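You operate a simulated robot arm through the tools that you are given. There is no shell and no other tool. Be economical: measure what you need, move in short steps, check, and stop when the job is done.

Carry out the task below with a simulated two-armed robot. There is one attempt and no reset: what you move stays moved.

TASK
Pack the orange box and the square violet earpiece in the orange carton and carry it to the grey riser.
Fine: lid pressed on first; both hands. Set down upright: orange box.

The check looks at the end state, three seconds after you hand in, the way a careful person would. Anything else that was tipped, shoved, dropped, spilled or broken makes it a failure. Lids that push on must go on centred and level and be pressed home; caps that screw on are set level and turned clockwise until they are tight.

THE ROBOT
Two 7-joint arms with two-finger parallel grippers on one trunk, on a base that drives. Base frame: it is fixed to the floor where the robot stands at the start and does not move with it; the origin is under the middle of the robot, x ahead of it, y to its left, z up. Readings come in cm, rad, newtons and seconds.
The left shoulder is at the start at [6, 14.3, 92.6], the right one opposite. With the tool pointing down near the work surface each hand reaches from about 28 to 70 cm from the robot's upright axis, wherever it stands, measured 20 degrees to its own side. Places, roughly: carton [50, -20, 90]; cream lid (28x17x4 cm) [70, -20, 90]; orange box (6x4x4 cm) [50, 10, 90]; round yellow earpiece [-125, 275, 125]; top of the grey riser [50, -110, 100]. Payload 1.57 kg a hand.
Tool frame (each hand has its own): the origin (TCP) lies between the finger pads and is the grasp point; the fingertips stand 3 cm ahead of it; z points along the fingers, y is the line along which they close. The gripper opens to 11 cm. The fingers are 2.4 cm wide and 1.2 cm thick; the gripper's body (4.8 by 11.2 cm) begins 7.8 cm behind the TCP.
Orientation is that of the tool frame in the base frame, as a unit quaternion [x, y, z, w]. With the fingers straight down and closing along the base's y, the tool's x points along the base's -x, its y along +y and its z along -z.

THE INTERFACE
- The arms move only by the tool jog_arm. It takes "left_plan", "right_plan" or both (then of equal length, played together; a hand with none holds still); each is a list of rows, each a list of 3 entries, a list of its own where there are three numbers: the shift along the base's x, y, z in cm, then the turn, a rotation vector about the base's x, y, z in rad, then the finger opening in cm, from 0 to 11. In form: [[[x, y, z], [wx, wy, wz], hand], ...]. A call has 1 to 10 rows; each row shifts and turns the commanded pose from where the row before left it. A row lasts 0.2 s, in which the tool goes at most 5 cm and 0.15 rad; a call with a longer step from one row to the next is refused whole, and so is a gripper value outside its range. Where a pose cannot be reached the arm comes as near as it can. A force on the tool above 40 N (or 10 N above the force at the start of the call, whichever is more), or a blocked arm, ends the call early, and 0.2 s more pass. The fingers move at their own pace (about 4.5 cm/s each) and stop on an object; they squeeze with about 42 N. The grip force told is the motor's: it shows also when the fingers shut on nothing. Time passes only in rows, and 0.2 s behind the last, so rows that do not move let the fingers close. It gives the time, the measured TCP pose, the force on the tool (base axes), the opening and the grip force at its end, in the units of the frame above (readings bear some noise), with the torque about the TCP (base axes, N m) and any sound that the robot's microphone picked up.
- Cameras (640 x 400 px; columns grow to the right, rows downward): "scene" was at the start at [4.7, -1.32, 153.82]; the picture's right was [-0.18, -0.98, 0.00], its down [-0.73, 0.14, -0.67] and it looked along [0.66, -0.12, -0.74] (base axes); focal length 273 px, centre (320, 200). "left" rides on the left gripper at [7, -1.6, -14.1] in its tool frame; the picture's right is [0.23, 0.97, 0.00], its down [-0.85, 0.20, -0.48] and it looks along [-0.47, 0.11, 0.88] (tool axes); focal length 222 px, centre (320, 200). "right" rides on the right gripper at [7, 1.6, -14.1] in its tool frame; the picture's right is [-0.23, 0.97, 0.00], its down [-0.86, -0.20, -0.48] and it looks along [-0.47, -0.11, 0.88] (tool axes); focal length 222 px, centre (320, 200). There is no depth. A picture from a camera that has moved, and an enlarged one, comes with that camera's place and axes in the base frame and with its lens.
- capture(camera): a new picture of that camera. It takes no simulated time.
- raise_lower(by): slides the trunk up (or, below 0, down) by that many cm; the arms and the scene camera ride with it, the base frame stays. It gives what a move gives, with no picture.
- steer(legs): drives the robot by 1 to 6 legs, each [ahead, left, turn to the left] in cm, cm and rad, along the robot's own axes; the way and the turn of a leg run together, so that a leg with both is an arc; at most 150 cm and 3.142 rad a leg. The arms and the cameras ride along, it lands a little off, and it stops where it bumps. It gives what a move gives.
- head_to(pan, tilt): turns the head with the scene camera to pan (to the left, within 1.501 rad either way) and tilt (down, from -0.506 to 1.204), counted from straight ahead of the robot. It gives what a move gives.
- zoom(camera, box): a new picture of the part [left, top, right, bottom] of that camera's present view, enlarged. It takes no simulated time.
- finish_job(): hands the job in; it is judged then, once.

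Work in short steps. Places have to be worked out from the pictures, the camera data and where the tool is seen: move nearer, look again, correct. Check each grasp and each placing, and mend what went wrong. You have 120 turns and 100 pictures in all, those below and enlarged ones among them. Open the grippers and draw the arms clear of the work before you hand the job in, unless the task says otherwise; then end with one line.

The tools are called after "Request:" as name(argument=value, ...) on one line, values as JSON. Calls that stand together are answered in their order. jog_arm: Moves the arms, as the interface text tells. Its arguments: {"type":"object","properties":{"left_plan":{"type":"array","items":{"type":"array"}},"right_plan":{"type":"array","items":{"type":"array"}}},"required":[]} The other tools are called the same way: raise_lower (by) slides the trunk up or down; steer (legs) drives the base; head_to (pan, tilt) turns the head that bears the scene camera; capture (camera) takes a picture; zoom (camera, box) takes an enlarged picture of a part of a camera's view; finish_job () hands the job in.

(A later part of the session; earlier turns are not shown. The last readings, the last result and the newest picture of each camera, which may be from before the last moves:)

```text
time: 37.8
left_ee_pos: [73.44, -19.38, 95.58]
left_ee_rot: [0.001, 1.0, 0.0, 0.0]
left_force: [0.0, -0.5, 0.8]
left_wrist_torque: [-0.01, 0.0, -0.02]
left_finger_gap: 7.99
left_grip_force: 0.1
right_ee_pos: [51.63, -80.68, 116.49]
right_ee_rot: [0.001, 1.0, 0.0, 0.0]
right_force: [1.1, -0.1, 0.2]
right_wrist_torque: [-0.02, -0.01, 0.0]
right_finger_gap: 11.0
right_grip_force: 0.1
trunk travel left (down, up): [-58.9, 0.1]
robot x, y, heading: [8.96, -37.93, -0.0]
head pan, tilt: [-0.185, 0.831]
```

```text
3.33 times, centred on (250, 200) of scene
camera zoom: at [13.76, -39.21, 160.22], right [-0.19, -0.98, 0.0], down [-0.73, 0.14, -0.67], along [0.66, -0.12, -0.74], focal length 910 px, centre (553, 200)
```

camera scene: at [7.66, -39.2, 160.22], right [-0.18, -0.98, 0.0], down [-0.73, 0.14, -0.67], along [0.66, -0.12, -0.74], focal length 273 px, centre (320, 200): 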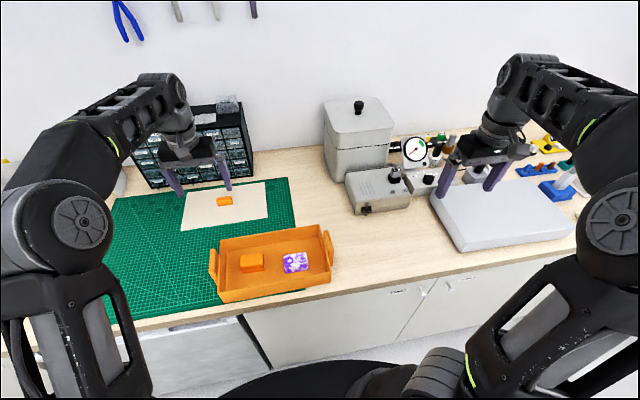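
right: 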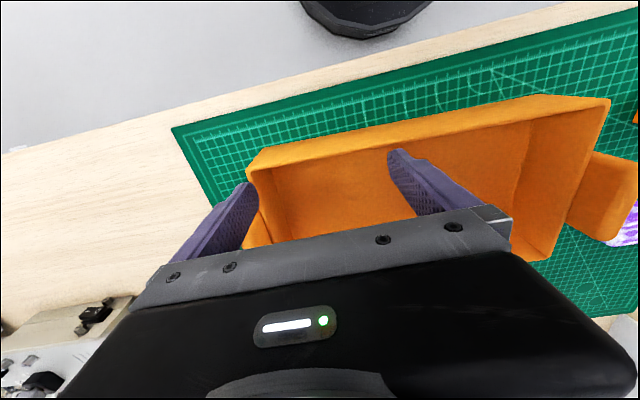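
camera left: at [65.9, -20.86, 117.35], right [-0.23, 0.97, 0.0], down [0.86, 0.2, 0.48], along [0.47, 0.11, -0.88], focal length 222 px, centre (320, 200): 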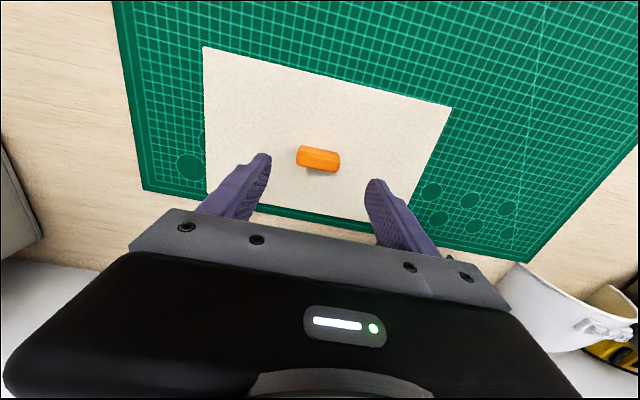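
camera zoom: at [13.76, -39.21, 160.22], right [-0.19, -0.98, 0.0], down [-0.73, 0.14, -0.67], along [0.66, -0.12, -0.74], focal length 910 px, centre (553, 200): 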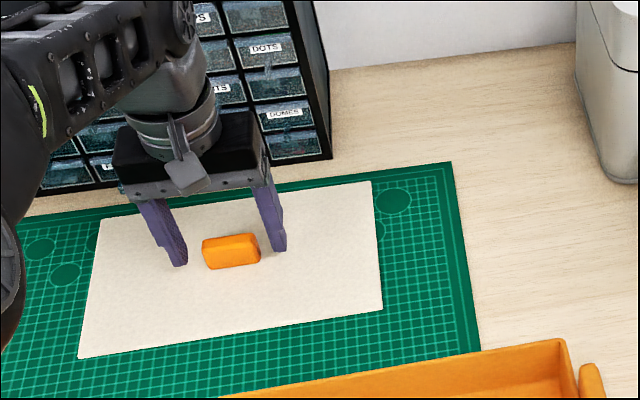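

The knob sits between the fingers. I'll shift 0.3 cm forward, go down 0.7 and grip.

Request:
jog_arm(left_plan=[[[0.3, 0, -0.7], [0, 0, 0], 8], [[0, 0, 0], [0, 0, 0], 1], [[0, 0, 0], [0, 0, 0], 1], [[0, 0, 0], [0, 0, 0], 1], [[0, 0, 0], [0, 0, 0], 1], [[0, 0, 0], [0, 0, 0], 1]])

Request:
capture(camera="left")

```text
time: 39.2
left_ee_pos: [73.71, -19.28, 95.02]
left_ee_rot: [0.0, 1.0, 0.0, 0.0]
left_force: [0.2, 0.2, 0.9]
left_wrist_torque: [-0.04, 0.02, 0.09]
left_finger_gap: 4.91
left_grip_force: 42.0
right_ee_pos: [51.73, -80.77, 116.56]
right_ee_rot: [0.001, 1.0, 0.0, 0.001]
right_force: [0.4, 0.5, 0.0]
right_wrist_torque: [-0.03, 0.0, -0.01]
right_finger_gap: 11.02
right_grip_force: 0.1
trunk travel left (down, up): [-58.9, 0.1]
robot x, y, heading: [9.03, -37.82, 0.003]
head pan, tilt: [-0.185, 0.831]
```

```text
66 pictures are left
camera left: at [66.69, -20.86, 109.0], right [-0.23, 0.97, 0.0], down [0.86, 0.2, 0.48], along [0.47, 0.11, -0.88], focal length 222 px, centre (320, 200)
```

left: 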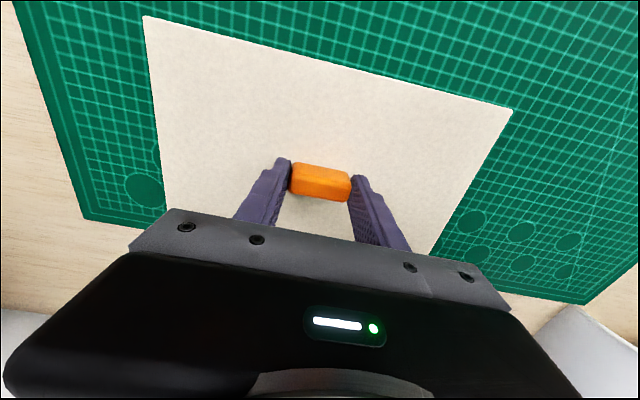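

The knob is gripped at 4.9 cm. I'll lift 5 cm and check that it holds.

Request:
jog_arm(left_plan=[[[0, 0, 1], [0, 0, 0], 1], [[0, 0, 2], [0, 0, 0], 1], [[0, 0, 2], [0, 0, 0], 1], [[0, 0, 0], [0, 0, 0], 1]])

Request:
capture(camera="left")

Request:
zoom(camera="scene", box=[160, 140, 340, 260])

```text
time: 40.2
left_ee_pos: [73.78, -19.29, 99.94]
left_ee_rot: [0.0, 1.0, 0.0, 0.0]
left_force: [1.2, 1.5, -0.8]
left_wrist_torque: [0.0, 0.01, 0.01]
left_finger_gap: 4.88
left_grip_force: 42.3
right_ee_pos: [51.69, -80.76, 116.46]
right_ee_rot: [0.001, 1.0, 0.0, 0.001]
right_force: [0.1, 0.2, 0.9]
right_wrist_torque: [0.0, 0.02, -0.01]
right_finger_gap: 10.99
right_grip_force: 0.1
trunk travel left (down, up): [-58.9, 0.1]
robot x, y, heading: [9.26, -37.97, -0.001]
head pan, tilt: [-0.185, 0.831]
```

```text
65 pictures are left
camera left: at [66.79, -20.88, 113.96], right [-0.23, 0.97, 0.0], down [0.86, 0.2, 0.48], along [0.47, 0.11, -0.88], focal length 222 px, centre (320, 200)
```

left: 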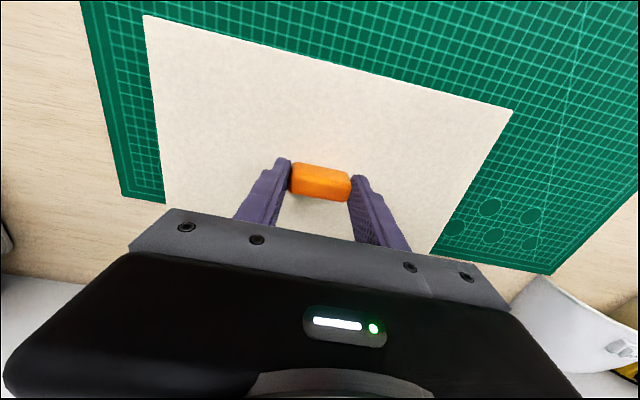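

```text
3.33 times, centred on (250, 200) of scene
camera zoom: at [13.8, -39.21, 160.22], right [-0.19, -0.98, 0.0], down [-0.73, 0.14, -0.67], along [0.66, -0.12, -0.74], focal length 910 px, centre (553, 200)
```

zoom: 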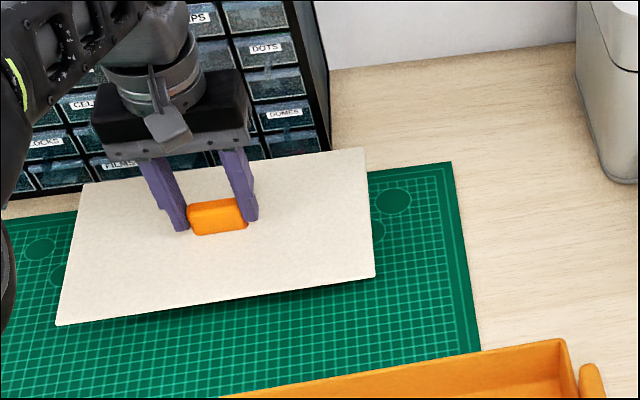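

The lid is held level. Before moving it, I'll bring the right hand above the carton to measure it from overhead.

Request:
jog_arm(right_plan=[[[-1.5, 4.5, 0], [0, 0, 0], 11], [[-1.5, 4.5, 0], [0, 0, 0], 11], [[-1.5, 4.5, 0], [0, 0, 0], 11], [[-1.5, 4.5, 0], [0, 0, 0], 11], [[-1.5, 4.5, 0], [0, 0, 0], 11], [[-1.5, 4.5, 0], [0, 0, 0], 11], [[0, 3, 0], [0, 0, 0], 11], [[0, 0, 0], [0, 0, 0], 11]])

Request:
capture(camera="right")

```text
time: 42.0
left_ee_pos: [73.76, -19.31, 99.94]
left_ee_rot: [0.0, 1.0, 0.0, 0.0]
left_force: [0.3, 0.3, -1.4]
left_wrist_torque: [0.02, 0.02, 0.02]
left_finger_gap: 4.92
left_grip_force: 42.3
right_ee_pos: [42.62, -50.76, 116.57]
right_ee_rot: [0.001, 1.0, 0.0, -0.001]
right_force: [0.3, -0.1, 0.3]
right_wrist_torque: [0.05, 0.03, -0.01]
right_finger_gap: 11.0
right_grip_force: 0.0
trunk travel left (down, up): [-58.9, 0.1]
robot x, y, heading: [9.23, -38.02, 0.0]
head pan, tilt: [-0.185, 0.831]
```

```text
63 pictures are left
camera right: at [35.49, -49.08, 130.55], right [0.23, 0.97, 0.0], down [0.85, -0.2, 0.48], along [0.47, -0.11, -0.88], focal length 222 px, centre (320, 200)
```

right: 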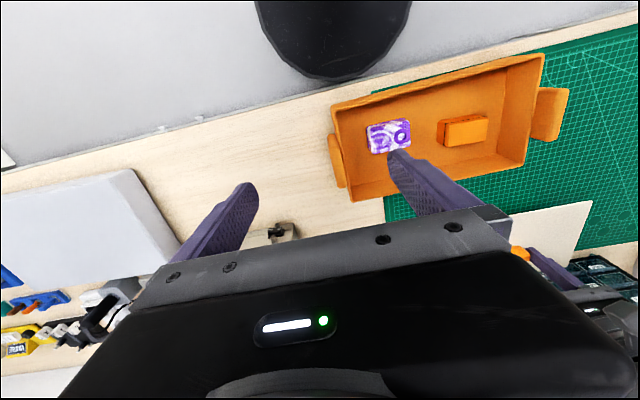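

Request:
zoom(camera="right", box=[310, 40, 590, 215])

```text
2.29 times, centred on (450, 128) of right
camera zoom: at [35.49, -49.08, 130.55], right [0.23, 0.97, 0.0], down [0.85, -0.2, 0.48], along [0.47, -0.11, -0.88], focal length 508 px, centre (23, 366)
```

zoom: 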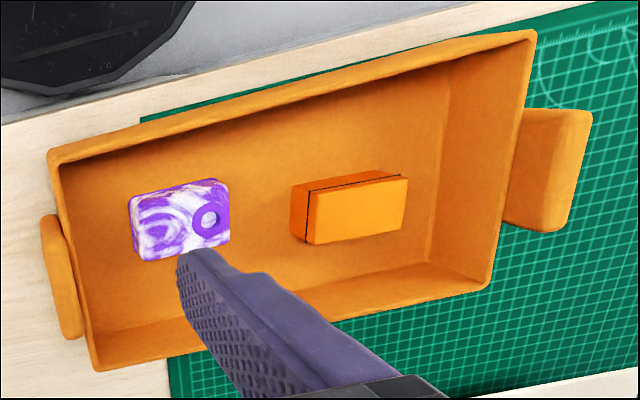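

The carton rim measures about 28 x 15.7 cm, centred near (47.3, −34.1). I'll retract the right hand and bring the lid up and back above the carton, staying high.

Request:
jog_arm(left_plan=[[[-2, -1, 1], [0, 0, 0], 1], [[-2, -1, 1.5], [0, 0, 0], 1], [[-2, -1, 1.5], [0, 0, 0], 1], [[-1.5, -1, 3], [0, 0, -0.012], 1], [[-2, -1.5, 3], [0, 0, 0], 1], [[-3, -2, 0], [0, 0, 0], 1], [[-3.5, -2, 0], [0, 0, 0], 1], [[-3.5, -2, 0], [0, 0, 0], 1], [[-3.5, -2, 0], [0, 0, 0], 1], [[-3.5, -1.3, 0], [0, 0, 0], 1]], right_plan=[[[0, -4, 0], [0, 0, 0], 11], [[0, -4, 0], [0, 0, 0], 11], [[0, -4, 0], [0, 0, 0], 11], [[0, -4, 0], [0, 0, 0], 11], [[0, -4, 0], [0, 0, 0], 11], [[0, -4, 0], [0, 0, 0], 11], [[0, 0, 0], [0, 0, 0], 11], [[0, 0, 0], [0, 0, 0], 11], [[0, 0, 0], [0, 0, 0], 11], [[0, 0, 0], [0, 0, 0], 11]])

Request:
capture(camera="scene")

Request:
capture(camera="right")

```text
time: 44.2
left_ee_pos: [47.52, -34.07, 110.05]
left_ee_rot: [0.007, 1.0, 0.0, 0.001]
left_force: [0.3, 0.1, -0.1]
left_wrist_torque: [-0.02, -0.04, 0.02]
left_finger_gap: 4.92
left_grip_force: 41.8
right_ee_pos: [42.58, -74.89, 116.33]
right_ee_rot: [0.001, 1.0, -0.001, 0.001]
right_force: [-0.5, -0.7, 0.5]
right_wrist_torque: [-0.02, 0.0, -0.01]
right_finger_gap: 11.01
right_grip_force: 0.0
trunk travel left (down, up): [-58.9, 0.1]
robot x, y, heading: [9.11, -37.82, 0.003]
head pan, tilt: [-0.185, 0.831]
```

```text
61 pictures are left
camera scene: at [13.69, -39.23, 160.22], right [-0.19, -0.98, 0.0], down [-0.73, 0.14, -0.67], along [0.66, -0.12, -0.74], focal length 273 px, centre (320, 200)
```

scene: 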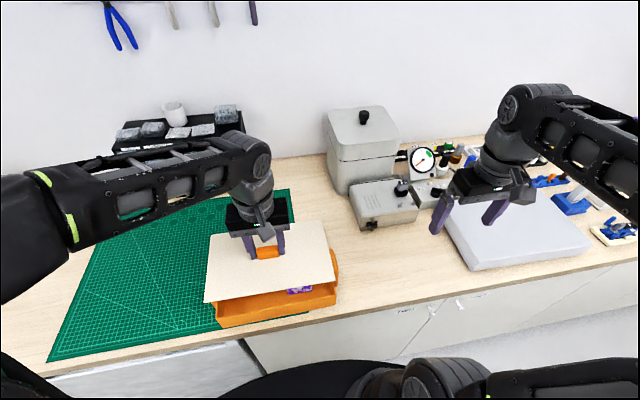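

```text
60 pictures are left
camera right: at [35.42, -73.17, 130.4], right [0.23, 0.97, 0.0], down [0.85, -0.2, 0.48], along [0.47, -0.11, -0.88], focal length 222 px, centre (320, 200)
```

right: 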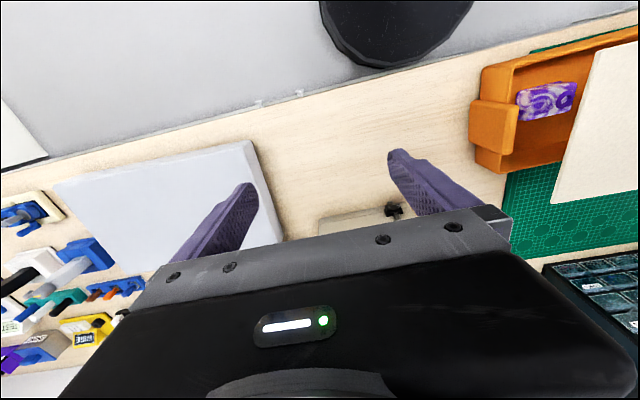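

The lid hangs over the carton. I'll lower to about 2 cm above the rim and check alignment.

Request:
jog_arm(left_plan=[[[0, 0, -3], [0, 0, 0], 1], [[0, 0, -3], [0, 0, 0], 1], [[0, 0, -1], [0, 0, 0], 1], [[0, 0, 0], [0, 0, 0], 1]], right_plan=[[[0, 4, 0], [0, 0, 0], 11], [[0, 4, 0], [0, 0, 0], 11], [[0, 4, 0], [0, 0, 0], 11], [[0, 0, 0], [0, 0, 0], 11]])

Request:
zoom(camera="scene", box=[180, 200, 360, 340])

Request:
zoom(camera="right", box=[340, 0, 640, 220])

Request:
capture(camera="left")

```text
time: 45.2
left_ee_pos: [47.56, -33.96, 102.84]
left_ee_rot: [0.008, 1.0, -0.001, -0.001]
left_force: [-0.1, -0.3, -0.6]
left_wrist_torque: [0.02, 0.01, 0.0]
left_finger_gap: 4.88
left_grip_force: 42.2
right_ee_pos: [42.38, -62.95, 116.33]
right_ee_rot: [0.001, 1.0, -0.001, 0.001]
right_force: [1.0, -1.5, -0.3]
right_wrist_torque: [0.04, -0.01, -0.02]
right_finger_gap: 11.02
right_grip_force: 0.1
trunk travel left (down, up): [-58.9, 0.1]
robot x, y, heading: [9.33, -37.61, -0.002]
head pan, tilt: [-0.185, 0.831]
```

```text
2.86 times, centred on (270, 270) of scene
camera zoom: at [13.77, -39.27, 160.22], right [-0.19, -0.98, 0.0], down [-0.73, 0.14, -0.67], along [0.66, -0.12, -0.74], focal length 780 px, centre (463, 0)
```

zoom: 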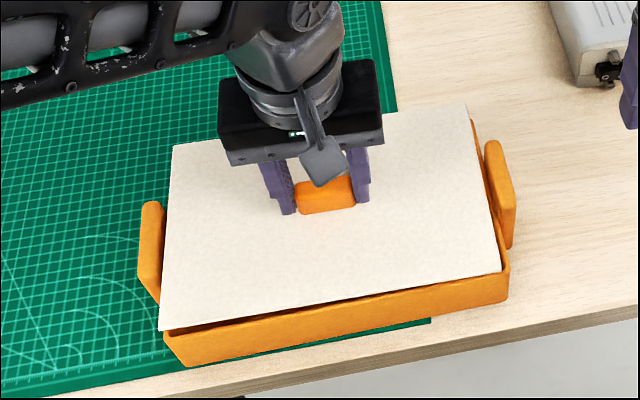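

```text
1.82 times, centred on (490, 110) of right
camera zoom: at [35.18, -61.28, 130.42], right [0.23, 0.97, 0.0], down [0.85, -0.2, 0.48], along [0.47, -0.11, -0.88], focal length 404 px, centre (11, 364)
```

zoom: 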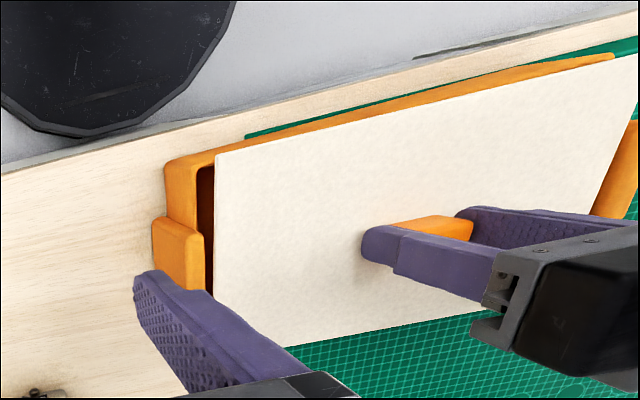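

```text
57 pictures are left
camera left: at [40.54, -35.49, 116.94], right [-0.21, 0.98, 0.0], down [0.86, 0.19, 0.48], along [0.47, 0.1, -0.88], focal length 222 px, centre (320, 200)
```

left: 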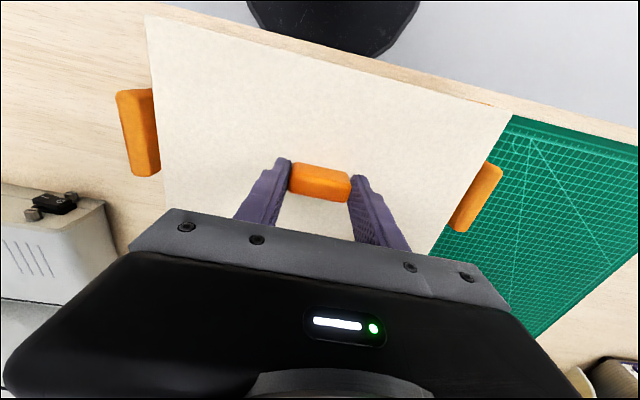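

The lid looks about 0.25 cm too far left and slightly too far forward. I'll correct that and lower gently to contact.

Request:
jog_arm(left_plan=[[[-0.15, -0.25, 0], [0, 0, 0], 1], [[0, 0, -0.6], [0, 0, 0], 1], [[0, 0, -0.5], [0, 0, 0], 1], [[0, 0, -0.3], [0, 0, 0], 1], [[0, 0, -0.2], [0, 0, 0], 1], [[0, 0, 0], [0, 0, 0], 1]])

Request:
zoom(camera="scene", box=[180, 200, 360, 340])

Request:
zoom(camera="right", box=[340, 0, 640, 220])

```text
time: 46.6
left_ee_pos: [47.1, -34.15, 101.24]
left_ee_rot: [0.008, 1.0, -0.001, 0.0]
left_force: [0.7, 0.8, -0.4]
left_wrist_torque: [0.01, 0.03, 0.01]
left_finger_gap: 4.88
left_grip_force: 41.7
right_ee_pos: [42.34, -63.07, 116.31]
right_ee_rot: [0.001, 1.0, 0.001, 0.0]
right_force: [-0.2, 0.0, -0.7]
right_wrist_torque: [-0.02, 0.0, 0.03]
right_finger_gap: 10.99
right_grip_force: 0.1
trunk travel left (down, up): [-58.9, 0.1]
robot x, y, heading: [9.43, -37.87, -0.002]
head pan, tilt: [-0.185, 0.831]
```

```text
2.86 times, centred on (270, 270) of scene
camera zoom: at [13.77, -39.21, 160.22], right [-0.19, -0.98, 0.0], down [-0.73, 0.14, -0.67], along [0.66, -0.12, -0.74], focal length 780 px, centre (463, 0)
```

zoom: 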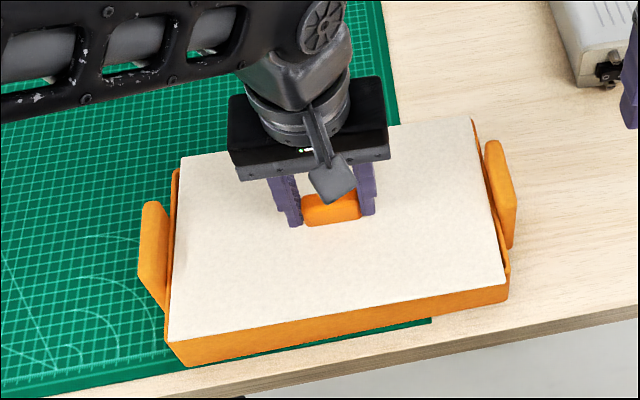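

```text
1.82 times, centred on (490, 110) of right
camera zoom: at [35.19, -61.27, 130.44], right [0.23, 0.97, 0.0], down [0.85, -0.2, 0.48], along [0.47, -0.11, -0.88], focal length 404 px, centre (11, 364)
```

zoom: 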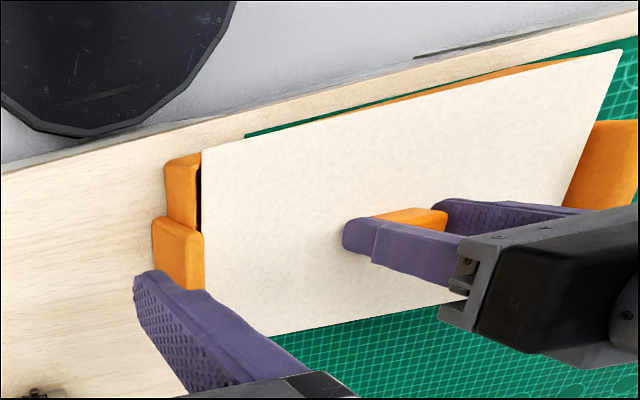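

The lid is nearly centred. I'll nudge it by +0.25 in x and −0.15 in y and keep lowering to contact.

Request:
jog_arm(left_plan=[[[0.25, -0.15, 0], [0, 0, 0], 1], [[0, 0, -0.3], [0, 0, 0], 1], [[0, 0, -0.3], [0, 0, 0], 1], [[0, 0, -0.2], [0, 0, 0], 1], [[0, 0, -0.2], [0, 0, 0], 1], [[0, 0, 0], [0, 0, 0], 1]])

```text
time: 47.5
left_ee_pos: [47.53, -34.41, 101.15]
left_ee_rot: [0.007, 1.0, -0.001, 0.005]
left_force: [-5.1, 4.5, 19.8]
left_wrist_torque: [0.29, 0.48, 0.02]
left_finger_gap: 4.87
left_grip_force: 41.8
right_ee_pos: [42.05, -62.98, 116.31]
right_ee_rot: [0.0, 1.0, 0.0, 0.001]
right_force: [-0.1, 0.6, 0.0]
right_wrist_torque: [-0.03, -0.02, 0.01]
right_finger_gap: 10.98
right_grip_force: 0.1
trunk travel left (down, up): [-58.9, 0.1]
robot x, y, heading: [9.1, -37.57, -0.004]
head pan, tilt: [-0.185, 0.831]
stopped in row 4 (left hand): the force on the tool passed its limit (the readings are from after the stop); the commanded pose is now the measured one
```

Contact came at TCP z ≈ 101.1 with 20 N. I'll look before pressing.

Request:
zoom(camera="scene", box=[200, 210, 350, 325])

Request:
zoom(camera="right", box=[400, 20, 640, 200])

Request:
capture(camera="left")

```text
3.48 times, centred on (275, 268) of scene
camera zoom: at [13.55, -39.13, 160.23], right [-0.18, -0.98, 0.0], down [-0.72, 0.14, -0.68], along [0.66, -0.12, -0.74], focal length 950 px, centre (476, -35)
```

zoom: 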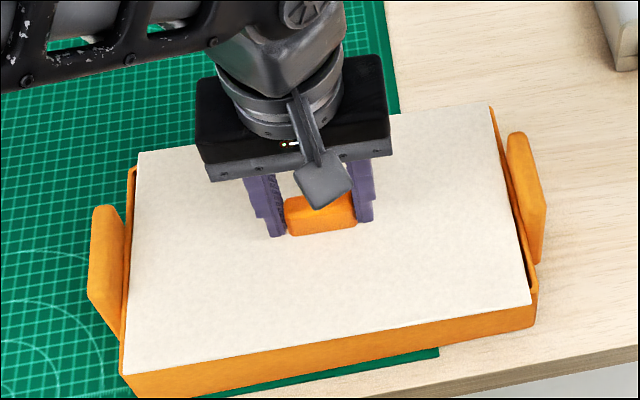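

```text
2.22 times, centred on (520, 110) of right
camera zoom: at [35.02, -61.19, 130.47], right [0.23, 0.97, 0.0], down [0.85, -0.2, 0.48], along [0.47, -0.11, -0.88], focal length 494 px, centre (-124, 400)
```

zoom: 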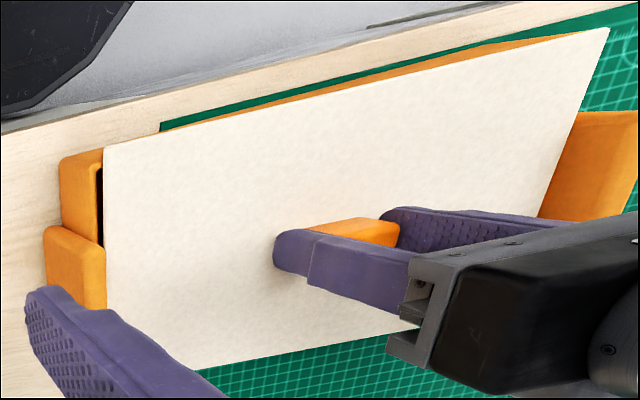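

```text
52 pictures are left
camera left: at [40.35, -35.93, 115.11], right [-0.22, 0.98, 0.0], down [0.85, 0.19, 0.48], along [0.47, 0.1, -0.87], focal length 222 px, centre (320, 200)
```

left: 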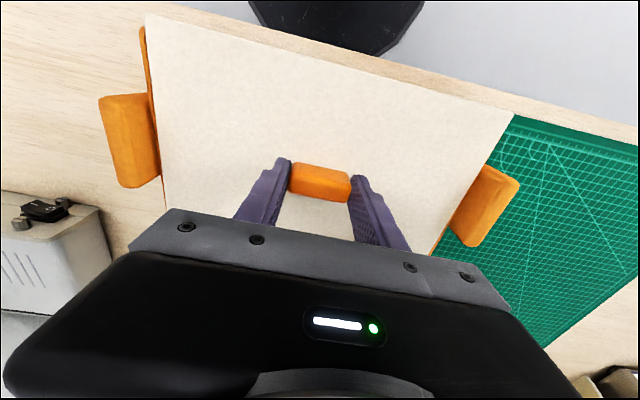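

I want to check the lid's yaw against the rim more closely before pressing.

Request:
zoom(camera="scene", box=[215, 270, 285, 330])

Request:
zoom(camera="scene", box=[300, 235, 370, 310])

Request:
zoom(camera="right", box=[410, 60, 510, 130])

```text
6.67 times, centred on (250, 300) of scene
camera zoom: at [13.55, -39.13, 160.23], right [-0.18, -0.98, 0.0], down [-0.72, 0.14, -0.68], along [0.66, -0.12, -0.74], focal length 1821 px, centre (787, -467)
```

zoom: 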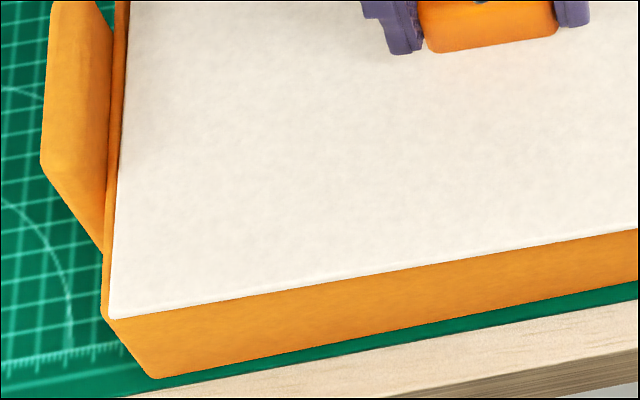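

```text
5.33 times, centred on (335, 272) of scene
camera zoom: at [13.55, -39.13, 160.23], right [-0.18, -0.98, 0.0], down [-0.72, 0.14, -0.68], along [0.66, -0.12, -0.74], focal length 1457 px, centre (240, -187)
```

zoom: 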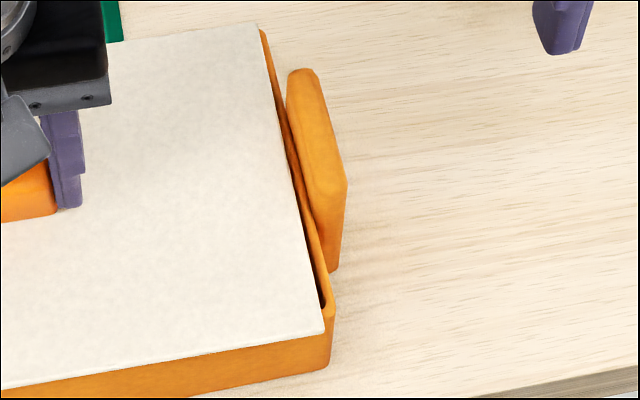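

```text
5.71 times, centred on (460, 95) of right
camera zoom: at [35.02, -61.19, 130.47], right [0.23, 0.97, 0.0], down [0.85, -0.2, 0.48], along [0.47, -0.11, -0.88], focal length 1269 px, centre (-480, 800)
```

zoom: 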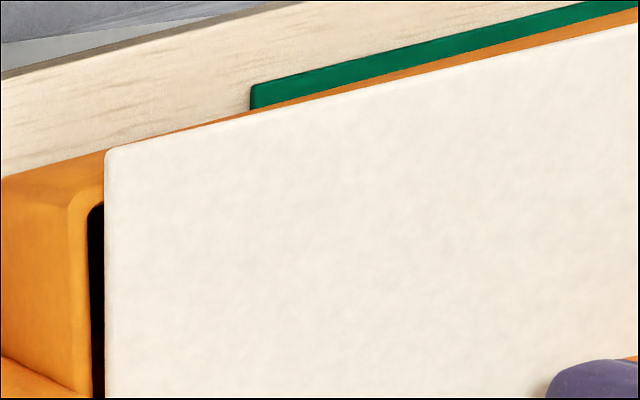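

From the visible wall heights, the lid overhangs the near edge more at the right end (about 0.9 cm) than at the left (about 0.1 cm). That is a relative yaw of roughly 0.03 rad. I'll lift slightly, rotate +0.03 and shift a touch, then look again.

Request:
jog_arm(left_plan=[[[0, 0, 0.5], [0, 0, 0], 1], [[0.15, -0.1, 0.2], [0, 0, 0.03], 1], [[0, 0, 0], [0, 0, 0], 1], [[0, 0, 0], [0, 0, 0], 1]])

Request:
zoom(camera="scene", box=[215, 270, 285, 330])

Request:
zoom(camera="scene", box=[300, 235, 370, 310])

```text
time: 48.5
left_ee_pos: [47.79, -34.69, 101.65]
left_ee_rot: [-0.009, 1.0, -0.002, 0.003]
left_force: [1.0, 1.1, -0.4]
left_wrist_torque: [0.02, 0.02, 0.0]
left_finger_gap: 4.88
left_grip_force: 41.6
right_ee_pos: [42.33, -62.84, 116.24]
right_ee_rot: [0.001, 1.0, 0.0, 0.001]
right_force: [-0.3, 0.6, 0.2]
right_wrist_torque: [-0.02, 0.01, 0.0]
right_finger_gap: 11.0
right_grip_force: 0.1
trunk travel left (down, up): [-58.9, 0.1]
robot x, y, heading: [8.89, -38.49, -0.004]
head pan, tilt: [-0.185, 0.831]
```

```text
6.67 times, centred on (250, 300) of scene
camera zoom: at [13.76, -39.2, 160.22], right [-0.18, -0.98, 0.0], down [-0.73, 0.14, -0.67], along [0.66, -0.12, -0.74], focal length 1821 px, centre (787, -467)
```

zoom: 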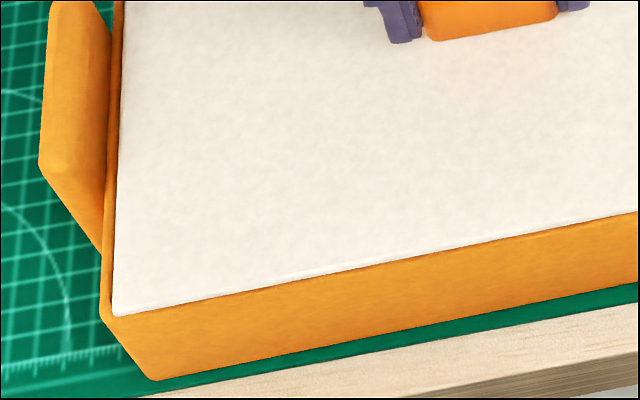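

```text
5.33 times, centred on (335, 272) of scene
camera zoom: at [13.76, -39.2, 160.22], right [-0.18, -0.98, 0.0], down [-0.73, 0.14, -0.67], along [0.66, -0.12, -0.74], focal length 1457 px, centre (240, -187)
```

zoom: 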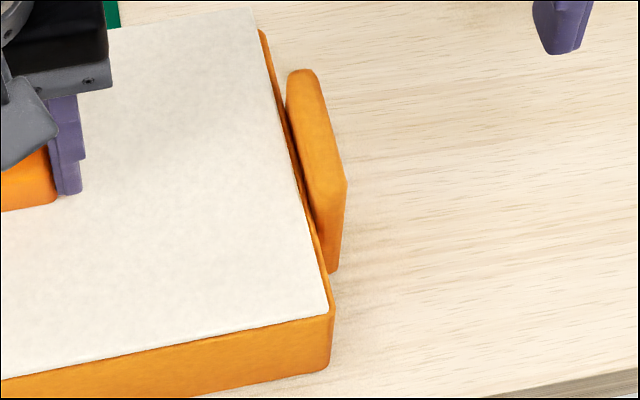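

The yaw now matches, and the lid sits about 0.2 cm too far right. I'll shift (−0.1, +0.2) and lower to contact.

Request:
jog_arm(left_plan=[[[-0.1, 0.2, 0], [0, 0, 0], 1], [[0, 0, 0], [0, 0, 0], 1], [[0, 0, -0.3], [0, 0, 0], 1], [[0, 0, -0.2], [0, 0, 0], 1], [[0, 0, -0.2], [0, 0, 0], 1], [[0, 0, 0], [0, 0, 0], 1]])

Request:
zoom(camera="scene", box=[215, 270, 285, 330])

Request:
zoom(camera="scene", box=[300, 235, 370, 310])

```text
time: 49.9
left_ee_pos: [47.65, -34.59, 101.14]
left_ee_rot: [-0.009, 1.0, -0.001, 0.004]
left_force: [-1.9, 1.6, 19.1]
left_wrist_torque: [0.42, 0.48, 0.02]
left_finger_gap: 4.89
left_grip_force: 41.8
right_ee_pos: [42.26, -62.97, 116.32]
right_ee_rot: [0.002, 1.0, 0.0, 0.0]
right_force: [-1.1, 0.6, 0.4]
right_wrist_torque: [0.01, 0.0, 0.02]
right_finger_gap: 11.01
right_grip_force: 0.1
trunk travel left (down, up): [-58.9, 0.1]
robot x, y, heading: [9.21, -38.06, -0.002]
head pan, tilt: [-0.185, 0.831]
```

```text
6.67 times, centred on (250, 300) of scene
camera zoom: at [13.62, -39.19, 160.26], right [-0.18, -0.98, 0.0], down [-0.73, 0.14, -0.68], along [0.66, -0.12, -0.74], focal length 1821 px, centre (787, -467)
```

zoom: 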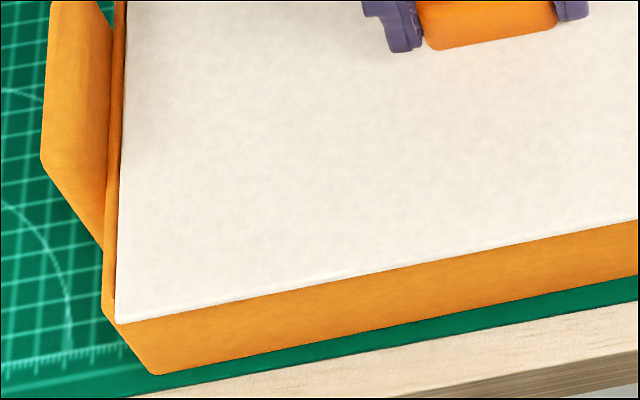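

```text
5.33 times, centred on (335, 272) of scene
camera zoom: at [13.62, -39.19, 160.26], right [-0.18, -0.98, 0.0], down [-0.73, 0.14, -0.68], along [0.66, -0.12, -0.74], focal length 1457 px, centre (240, -187)
```

zoom: 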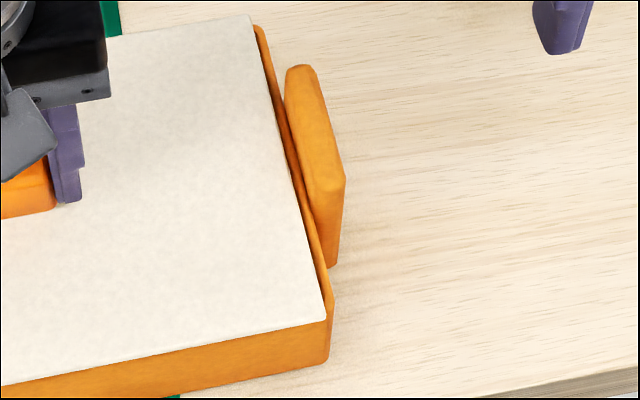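

The contact torque shows the near-left rim touching first, and the pose is tilted about 0.007 rad. I'll lift, level it, nudge (+0.15, +0.15) with +0.008 yaw, and lower again.

Request:
jog_arm(left_plan=[[[0, 0, 0.6], [0, 0, 0], 1], [[0.15, 0.15, 0], [0.003, 0.007, 0.008], 1], [[0, 0, 0], [0, 0, 0], 1], [[0, 0, 0], [0, 0, 0], 1]])

Request:
zoom(camera="scene", box=[200, 210, 350, 325])

```text
time: 50.9
left_ee_pos: [47.81, -34.17, 101.37]
left_ee_rot: [-0.013, 1.0, 0.001, -0.001]
left_force: [0.3, -0.7, -0.5]
left_wrist_torque: [0.0, -0.02, 0.0]
left_finger_gap: 4.86
left_grip_force: 42.5
right_ee_pos: [42.39, -62.95, 116.29]
right_ee_rot: [0.001, 1.0, 0.0, 0.0]
right_force: [-0.6, -0.3, 0.3]
right_wrist_torque: [0.01, 0.01, -0.02]
right_finger_gap: 10.97
right_grip_force: 0.0
trunk travel left (down, up): [-58.9, 0.1]
robot x, y, heading: [8.57, -38.2, -0.003]
head pan, tilt: [-0.185, 0.831]
```

```text
3.48 times, centred on (275, 268) of scene
camera zoom: at [13.77, -39.2, 160.22], right [-0.18, -0.98, 0.0], down [-0.73, 0.14, -0.67], along [0.66, -0.12, -0.74], focal length 950 px, centre (476, -35)
```

zoom: 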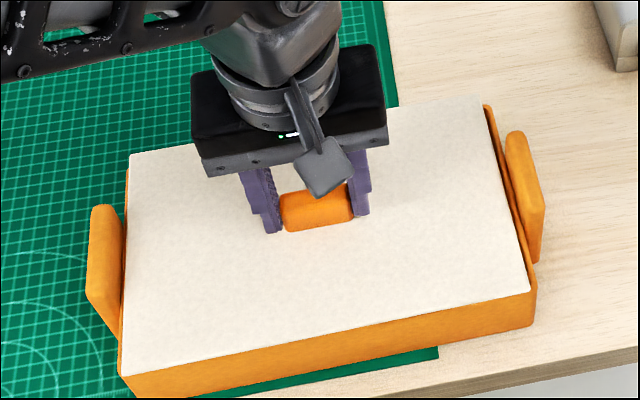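

The lid is centred to within about a millimetre. I'll lower to contact and start pressing.

Request:
jog_arm(left_plan=[[[0, -0.05, -0.2], [0, 0, 0], 1], [[0, 0, -0.2], [0, 0, 0], 1], [[0, 0, -0.2], [0, 0, 0], 1], [[0, 0, -0.2], [0, 0, 0], 1], [[0, 0, -0.2], [0, 0, 0], 1], [[0, 0, 0], [0, 0, 0], 1]])

Request:
zoom(camera="scene", box=[200, 210, 350, 325])

```text
time: 52.1
left_ee_pos: [47.77, -34.39, 101.11]
left_ee_rot: [-0.014, 1.0, -0.001, 0.002]
left_force: [-5.4, 2.3, 19.7]
left_wrist_torque: [0.36, 0.39, 0.12]
left_finger_gap: 4.91
left_grip_force: 42.0
right_ee_pos: [42.06, -62.86, 116.36]
right_ee_rot: [0.0, 1.0, 0.0, 0.001]
right_force: [1.1, 0.2, -0.3]
right_wrist_torque: [-0.03, 0.03, 0.01]
right_finger_gap: 11.0
right_grip_force: 0.1
trunk travel left (down, up): [-58.9, 0.1]
robot x, y, heading: [9.08, -38.28, 0.002]
head pan, tilt: [-0.185, 0.831]
stopped in row 5 (left hand): the force on the tool passed its limit (the readings are from after the stop); the commanded pose is now the measured one
```

```text
3.48 times, centred on (275, 268) of scene
camera zoom: at [13.54, -39.16, 160.23], right [-0.18, -0.98, 0.0], down [-0.72, 0.14, -0.68], along [0.66, -0.12, -0.74], focal length 950 px, centre (476, -35)
```

zoom: 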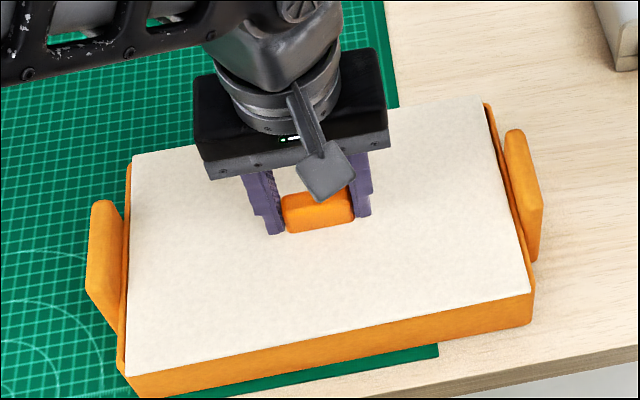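

Contact is the same at z ≈ 101.1. I'll press on in small steps from this loaded state and watch the height and any sound.

Request:
jog_arm(left_plan=[[[0, 0, -0.1], [0, 0, 0], 1], [[0, 0, -0.1], [0, 0, 0], 1], [[0, 0, -0.1], [0, 0, 0], 1], [[0, 0, -0.1], [0, 0, 0], 1], [[0, 0, 0], [0, 0, 0], 1]])

```text
time: 52.7
left_ee_pos: [47.9, -34.41, 101.12]
left_ee_rot: [-0.013, 1.0, 0.0, 0.005]
left_force: [-4.7, 2.5, 20.0]
left_wrist_torque: [0.44, 0.3, 0.1]
left_finger_gap: 4.89
left_grip_force: 41.8
right_ee_pos: [42.18, -62.89, 116.35]
right_ee_rot: [-0.001, 1.0, 0.0, 0.001]
right_force: [-0.2, 0.2, 0.5]
right_wrist_torque: [-0.02, -0.01, 0.0]
right_finger_gap: 11.0
right_grip_force: 0.0
trunk travel left (down, up): [-58.9, 0.1]
robot x, y, heading: [9.21, -37.89, -0.003]
head pan, tilt: [-0.185, 0.831]
stopped in row 3 (left hand): the force on the tool passed its limit (the readings are from after the stop); the commanded pose is now the measured one
```

The lid won't go lower under 40 N on the knob alone. I'll tilt the right hand to get a low side view of the gap between lid and rim.

Request:
jog_arm(right_plan=[[[0, -1, -2], [0.15, 0, 0], 11], [[0, -1, -2], [0.15, 0, 0], 11], [[0, -1, -2], [0.15, 0, 0], 11], [[0, -1, -2], [0.15, 0, 0], 11], [[0, -1, -2], [0.15, 0, 0], 11], [[0, -1, -2], [0.15, 0, 0], 8], [[0, -1, 0], [0.15, 0, 0], 5], [[0, 0, 0], [0, 0, 0], 5]])

Request:
capture(camera="right")

```text
time: 54.5
left_ee_pos: [47.89, -34.37, 101.03]
left_ee_rot: [-0.014, 1.0, -0.002, 0.004]
left_force: [-2.5, 4.1, 27.9]
left_wrist_torque: [-0.16, -0.24, -0.1]
left_finger_gap: 4.87
left_grip_force: 42.0
right_ee_pos: [42.16, -68.62, 104.59]
right_ee_rot: [-0.001, 0.907, 0.42, -0.004]
right_force: [-0.5, 0.1, -0.6]
right_wrist_torque: [0.01, -0.01, -0.03]
right_finger_gap: 4.99
right_grip_force: 0.1
right hand out of reach, approached as far as the arm can: row 6, 7
trunk travel left (down, up): [-58.9, 0.1]
robot x, y, heading: [9.31, -38.01, -0.002]
head pan, tilt: [-0.185, 0.831]
```

```text
42 pictures are left
camera right: at [35.18, -78.38, 115.05], right [0.23, 0.63, 0.74], down [0.86, -0.49, 0.15], along [0.46, 0.6, -0.65], focal length 222 px, centre (320, 200)
```

right: 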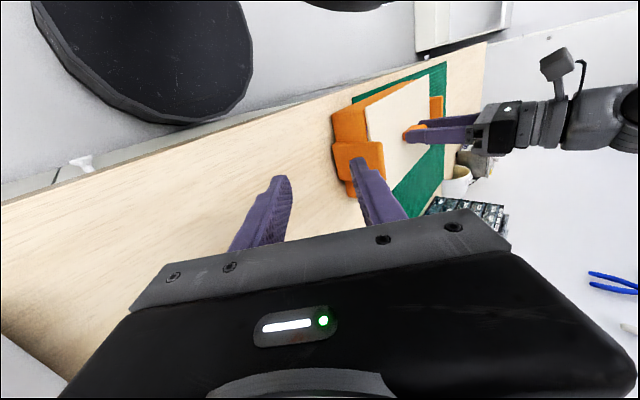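

Zooming on the lid edge from the side.

Request:
zoom(camera="right", box=[325, 60, 450, 200])

```text
2.86 times, centred on (388, 130) of right
camera zoom: at [35.18, -78.38, 115.05], right [0.23, 0.63, 0.74], down [0.86, -0.49, 0.15], along [0.46, 0.6, -0.65], focal length 635 px, centre (127, 400)
```

zoom: 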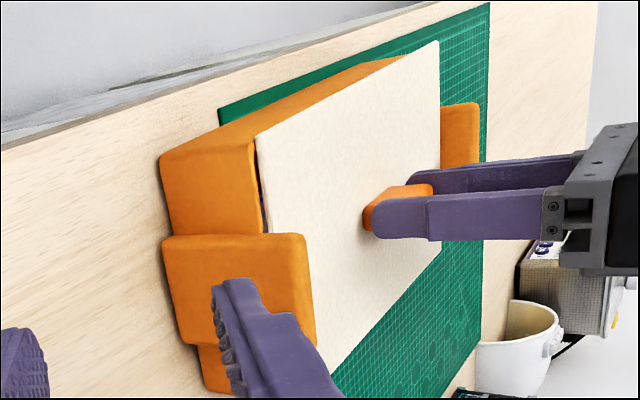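

The lid is resting on the rim, and at the right end there is a gap where the wall isn't covered. I'll reduce the load and search with a light push, sliding slightly toward +y, to see whether the lid drops in.

Request:
jog_arm(left_plan=[[[0, 0, 0.15], [0, 0, 0], 1], [[0, 0.15, 0], [0, 0, 0], 1], [[0, 0.15, 0], [0, 0, 0], 1], [[0, 0, 0], [0, 0, 0], 1]])

Request:
zoom(camera="scene", box=[200, 210, 350, 325])

Request:
zoom(camera="right", box=[340, 75, 420, 155])

```text
time: 55.5
left_ee_pos: [47.95, -34.08, 101.03]
left_ee_rot: [-0.013, 1.0, 0.0, 0.003]
left_force: [-0.4, -1.1, -1.7]
left_wrist_torque: [-0.35, -0.29, -0.15]
left_finger_gap: 4.9
left_grip_force: 41.9
right_ee_pos: [42.33, -68.7, 104.57]
right_ee_rot: [0.0, 0.907, 0.42, -0.004]
right_force: [0.4, -0.4, 0.2]
right_wrist_torque: [-0.01, -0.01, 0.03]
right_finger_gap: 4.99
right_grip_force: 0.0
trunk travel left (down, up): [-58.9, 0.1]
robot x, y, heading: [8.96, -38.06, 0.003]
head pan, tilt: [-0.185, 0.831]
```

```text
3.48 times, centred on (275, 268) of scene
camera zoom: at [13.75, -39.23, 160.2], right [-0.18, -0.98, 0.0], down [-0.73, 0.14, -0.67], along [0.66, -0.12, -0.74], focal length 950 px, centre (476, -35)
```

zoom: 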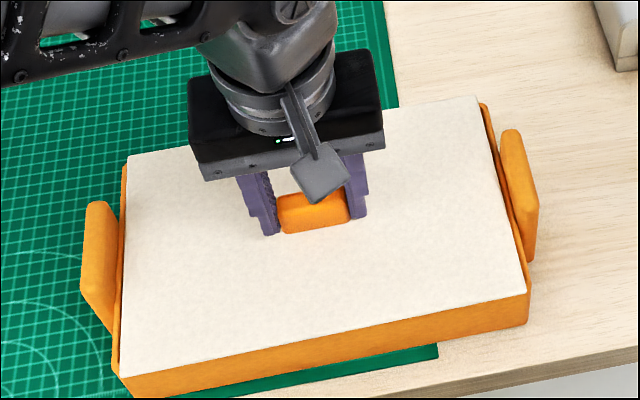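

```text
5.00 times, centred on (380, 115) of right
camera zoom: at [35.33, -78.41, 114.99], right [0.23, 0.63, 0.74], down [0.86, -0.49, 0.15], along [0.46, 0.6, -0.66], focal length 1111 px, centre (20, 625)
```

zoom: 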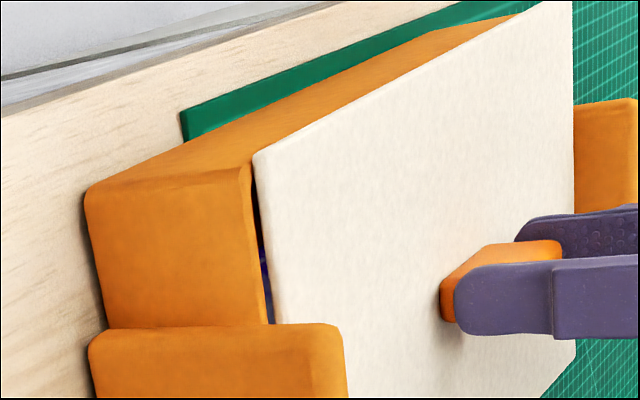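

The carton moved together with the lid, so they may already be engaged. I'll release the knob, rise, and inspect the lid on its own.

Request:
jog_arm(left_plan=[[[0, 0, 0], [0, 0, 0], 8], [[0, 0, 0], [0, 0, 0], 8], [[0, 0, 0], [0, 0, 0], 8], [[0, 0, 2], [0, 0, 0], 8], [[0, 0, 4], [0, 0, 0], 8], [[0, 3, 4], [0, 0, 0], 8], [[0, 4, 4], [0, 0, 0], 6], [[0, 4, 0], [0, 0, 0], 4]])

Request:
zoom(camera="scene", box=[195, 205, 365, 325])

Request:
zoom(camera="right", box=[340, 65, 440, 165])

```text
refused: row 7 steps farther than a row can; nothing moved
```

```text
3.33 times, centred on (280, 265) of scene
camera zoom: at [13.75, -39.23, 160.2], right [-0.18, -0.98, 0.0], down [-0.73, 0.14, -0.67], along [0.66, -0.12, -0.74], focal length 910 px, centre (453, -17)
```

zoom: 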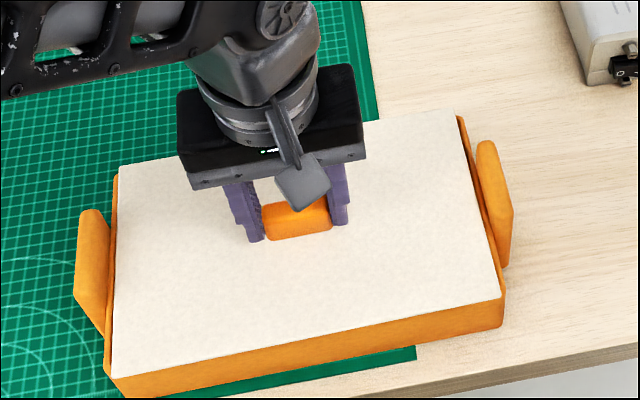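

```text
4.00 times, centred on (390, 115) of right
camera zoom: at [35.33, -78.41, 114.99], right [0.23, 0.63, 0.74], down [0.86, -0.49, 0.15], along [0.46, 0.6, -0.66], focal length 888 px, centre (40, 540)
```

zoom: 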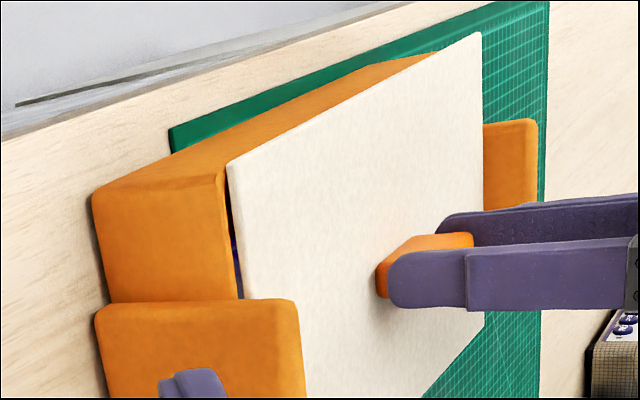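

The plan was refused because one row was too long. I'll resend it with shorter steps.

Request:
jog_arm(left_plan=[[[0, 0, 0], [0, 0, 0], 8], [[0, 0, 0], [0, 0, 0], 8], [[0, 0, 0], [0, 0, 0], 8], [[0, 0, 2], [0, 0, 0], 8], [[0, 0, 4], [0, 0, 0], 8], [[0, 2, 4], [0, 0, 0], 8], [[0, 4, 1], [0, 0, 0], 6], [[0, 4, 0], [0, 0, 0], 4]])

Request:
zoom(camera="scene", box=[195, 205, 365, 325])

Request:
zoom(camera="right", box=[340, 65, 440, 165])

```text
time: 57.3
left_ee_pos: [47.92, -24.2, 112.02]
left_ee_rot: [-0.013, 1.0, -0.001, 0.003]
left_force: [0.3, 0.6, 0.5]
left_wrist_torque: [-0.02, -0.02, -0.01]
left_finger_gap: 4.02
left_grip_force: 0.0
right_ee_pos: [42.36, -68.68, 104.58]
right_ee_rot: [0.0, 0.908, 0.42, -0.004]
right_force: [0.2, 0.2, 0.5]
right_wrist_torque: [0.01, 0.0, -0.01]
right_finger_gap: 5.01
right_grip_force: 0.0
trunk travel left (down, up): [-58.9, 0.1]
robot x, y, heading: [8.91, -37.92, -0.0]
head pan, tilt: [-0.185, 0.831]
```

```text
3.33 times, centred on (280, 265) of scene
camera zoom: at [13.72, -39.13, 160.22], right [-0.18, -0.98, 0.0], down [-0.73, 0.14, -0.67], along [0.66, -0.12, -0.74], focal length 910 px, centre (453, -17)
```

zoom: 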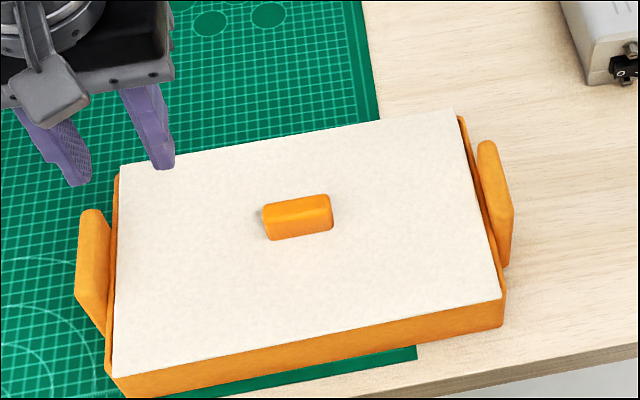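

```text
4.00 times, centred on (390, 115) of right
camera zoom: at [35.3, -78.34, 115.04], right [0.23, 0.63, 0.74], down [0.86, -0.49, 0.15], along [0.46, 0.6, -0.66], focal length 888 px, centre (40, 540)
```

zoom: 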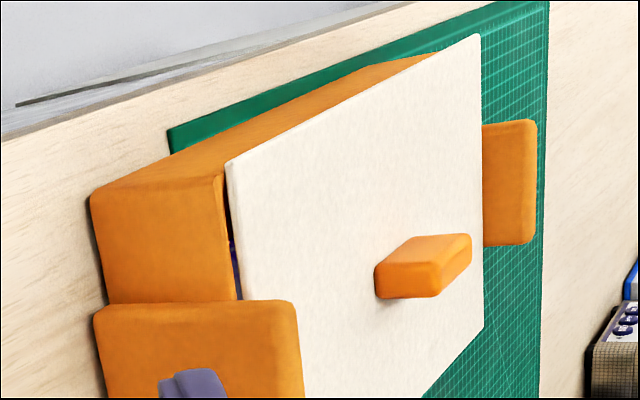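

The lid sits level and centred. To be sure it is home, I'll close both hands and press on the plate on either side of the knob. First I'll bring the right hand back to vertical above the right half.

Request:
jog_arm(left_plan=[[[0, -1.8, 0], [0, 0, 0], 0], [[0, 0, 0], [0, 0, 0], 0], [[0, 0, 0], [0, 0, 0], 0], [[0, 0, 0], [0, 0, 0], 0], [[0, 0, 0], [0, 0, 0], 0], [[0, 0, 0], [0, 0, 0], 0], [[0, 0, 0], [0, 0, 0], 0], [[0, 0, 0], [0, 0, 0], 0], [[0, 0, 0], [0, 0, 0], 0], [[0, 0, 0], [0, 0, 0], 0]], right_plan=[[[0, 0, 2], [-0.1445, 0, 0], 3], [[0, 1, 2], [-0.1445, 0, 0], 0], [[0, 2, 2], [-0.1445, 0, 0], 0], [[0, 3, 2], [-0.1445, 0, 0], 0], [[0, 3, 0], [-0.1445, 0, 0], 0], [[0, 3, 0], [-0.1445, 0, 0], 0], [[1.4, 3.7, 0], [0, 0, 0], 0], [[1.4, 3.7, 0], [0, 0, 0], 0], [[1.4, 3.7, 0], [0, 0, 0], 0], [[1.3, 3.7, 0], [0, 0, 0], 0]])

Request:
capture(camera="scene")

```text
time: 59.5
left_ee_pos: [47.97, -25.9, 112.0]
left_ee_rot: [-0.013, 1.0, -0.002, 0.003]
left_force: [-0.5, 1.4, 0.8]
left_wrist_torque: [0.0, -0.04, -0.01]
left_finger_gap: 0.0
left_grip_force: 21.1
right_ee_pos: [47.94, -41.79, 112.23]
right_ee_rot: [0.004, 1.0, -0.001, -0.006]
right_force: [0.5, 0.3, -0.3]
right_wrist_torque: [0.0, -0.01, -0.01]
right_finger_gap: 0.02
right_grip_force: 21.2
trunk travel left (down, up): [-58.9, 0.1]
robot x, y, heading: [9.12, -37.92, 0.004]
head pan, tilt: [-0.185, 0.831]
```

```text
34 pictures are left
camera scene: at [13.83, -39.08, 160.22], right [-0.18, -0.98, 0.0], down [-0.73, 0.14, -0.67], along [0.66, -0.13, -0.74], focal length 273 px, centre (320, 200)
```

scene: 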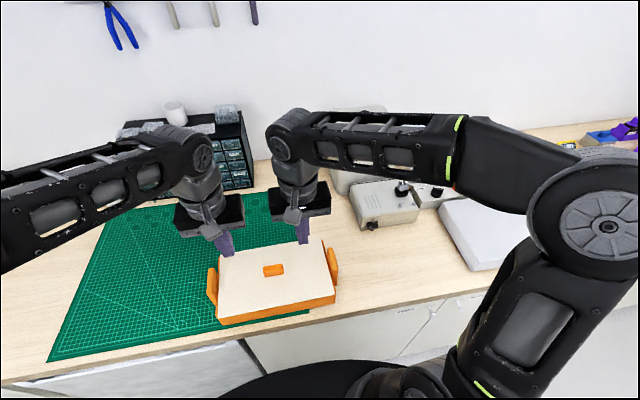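

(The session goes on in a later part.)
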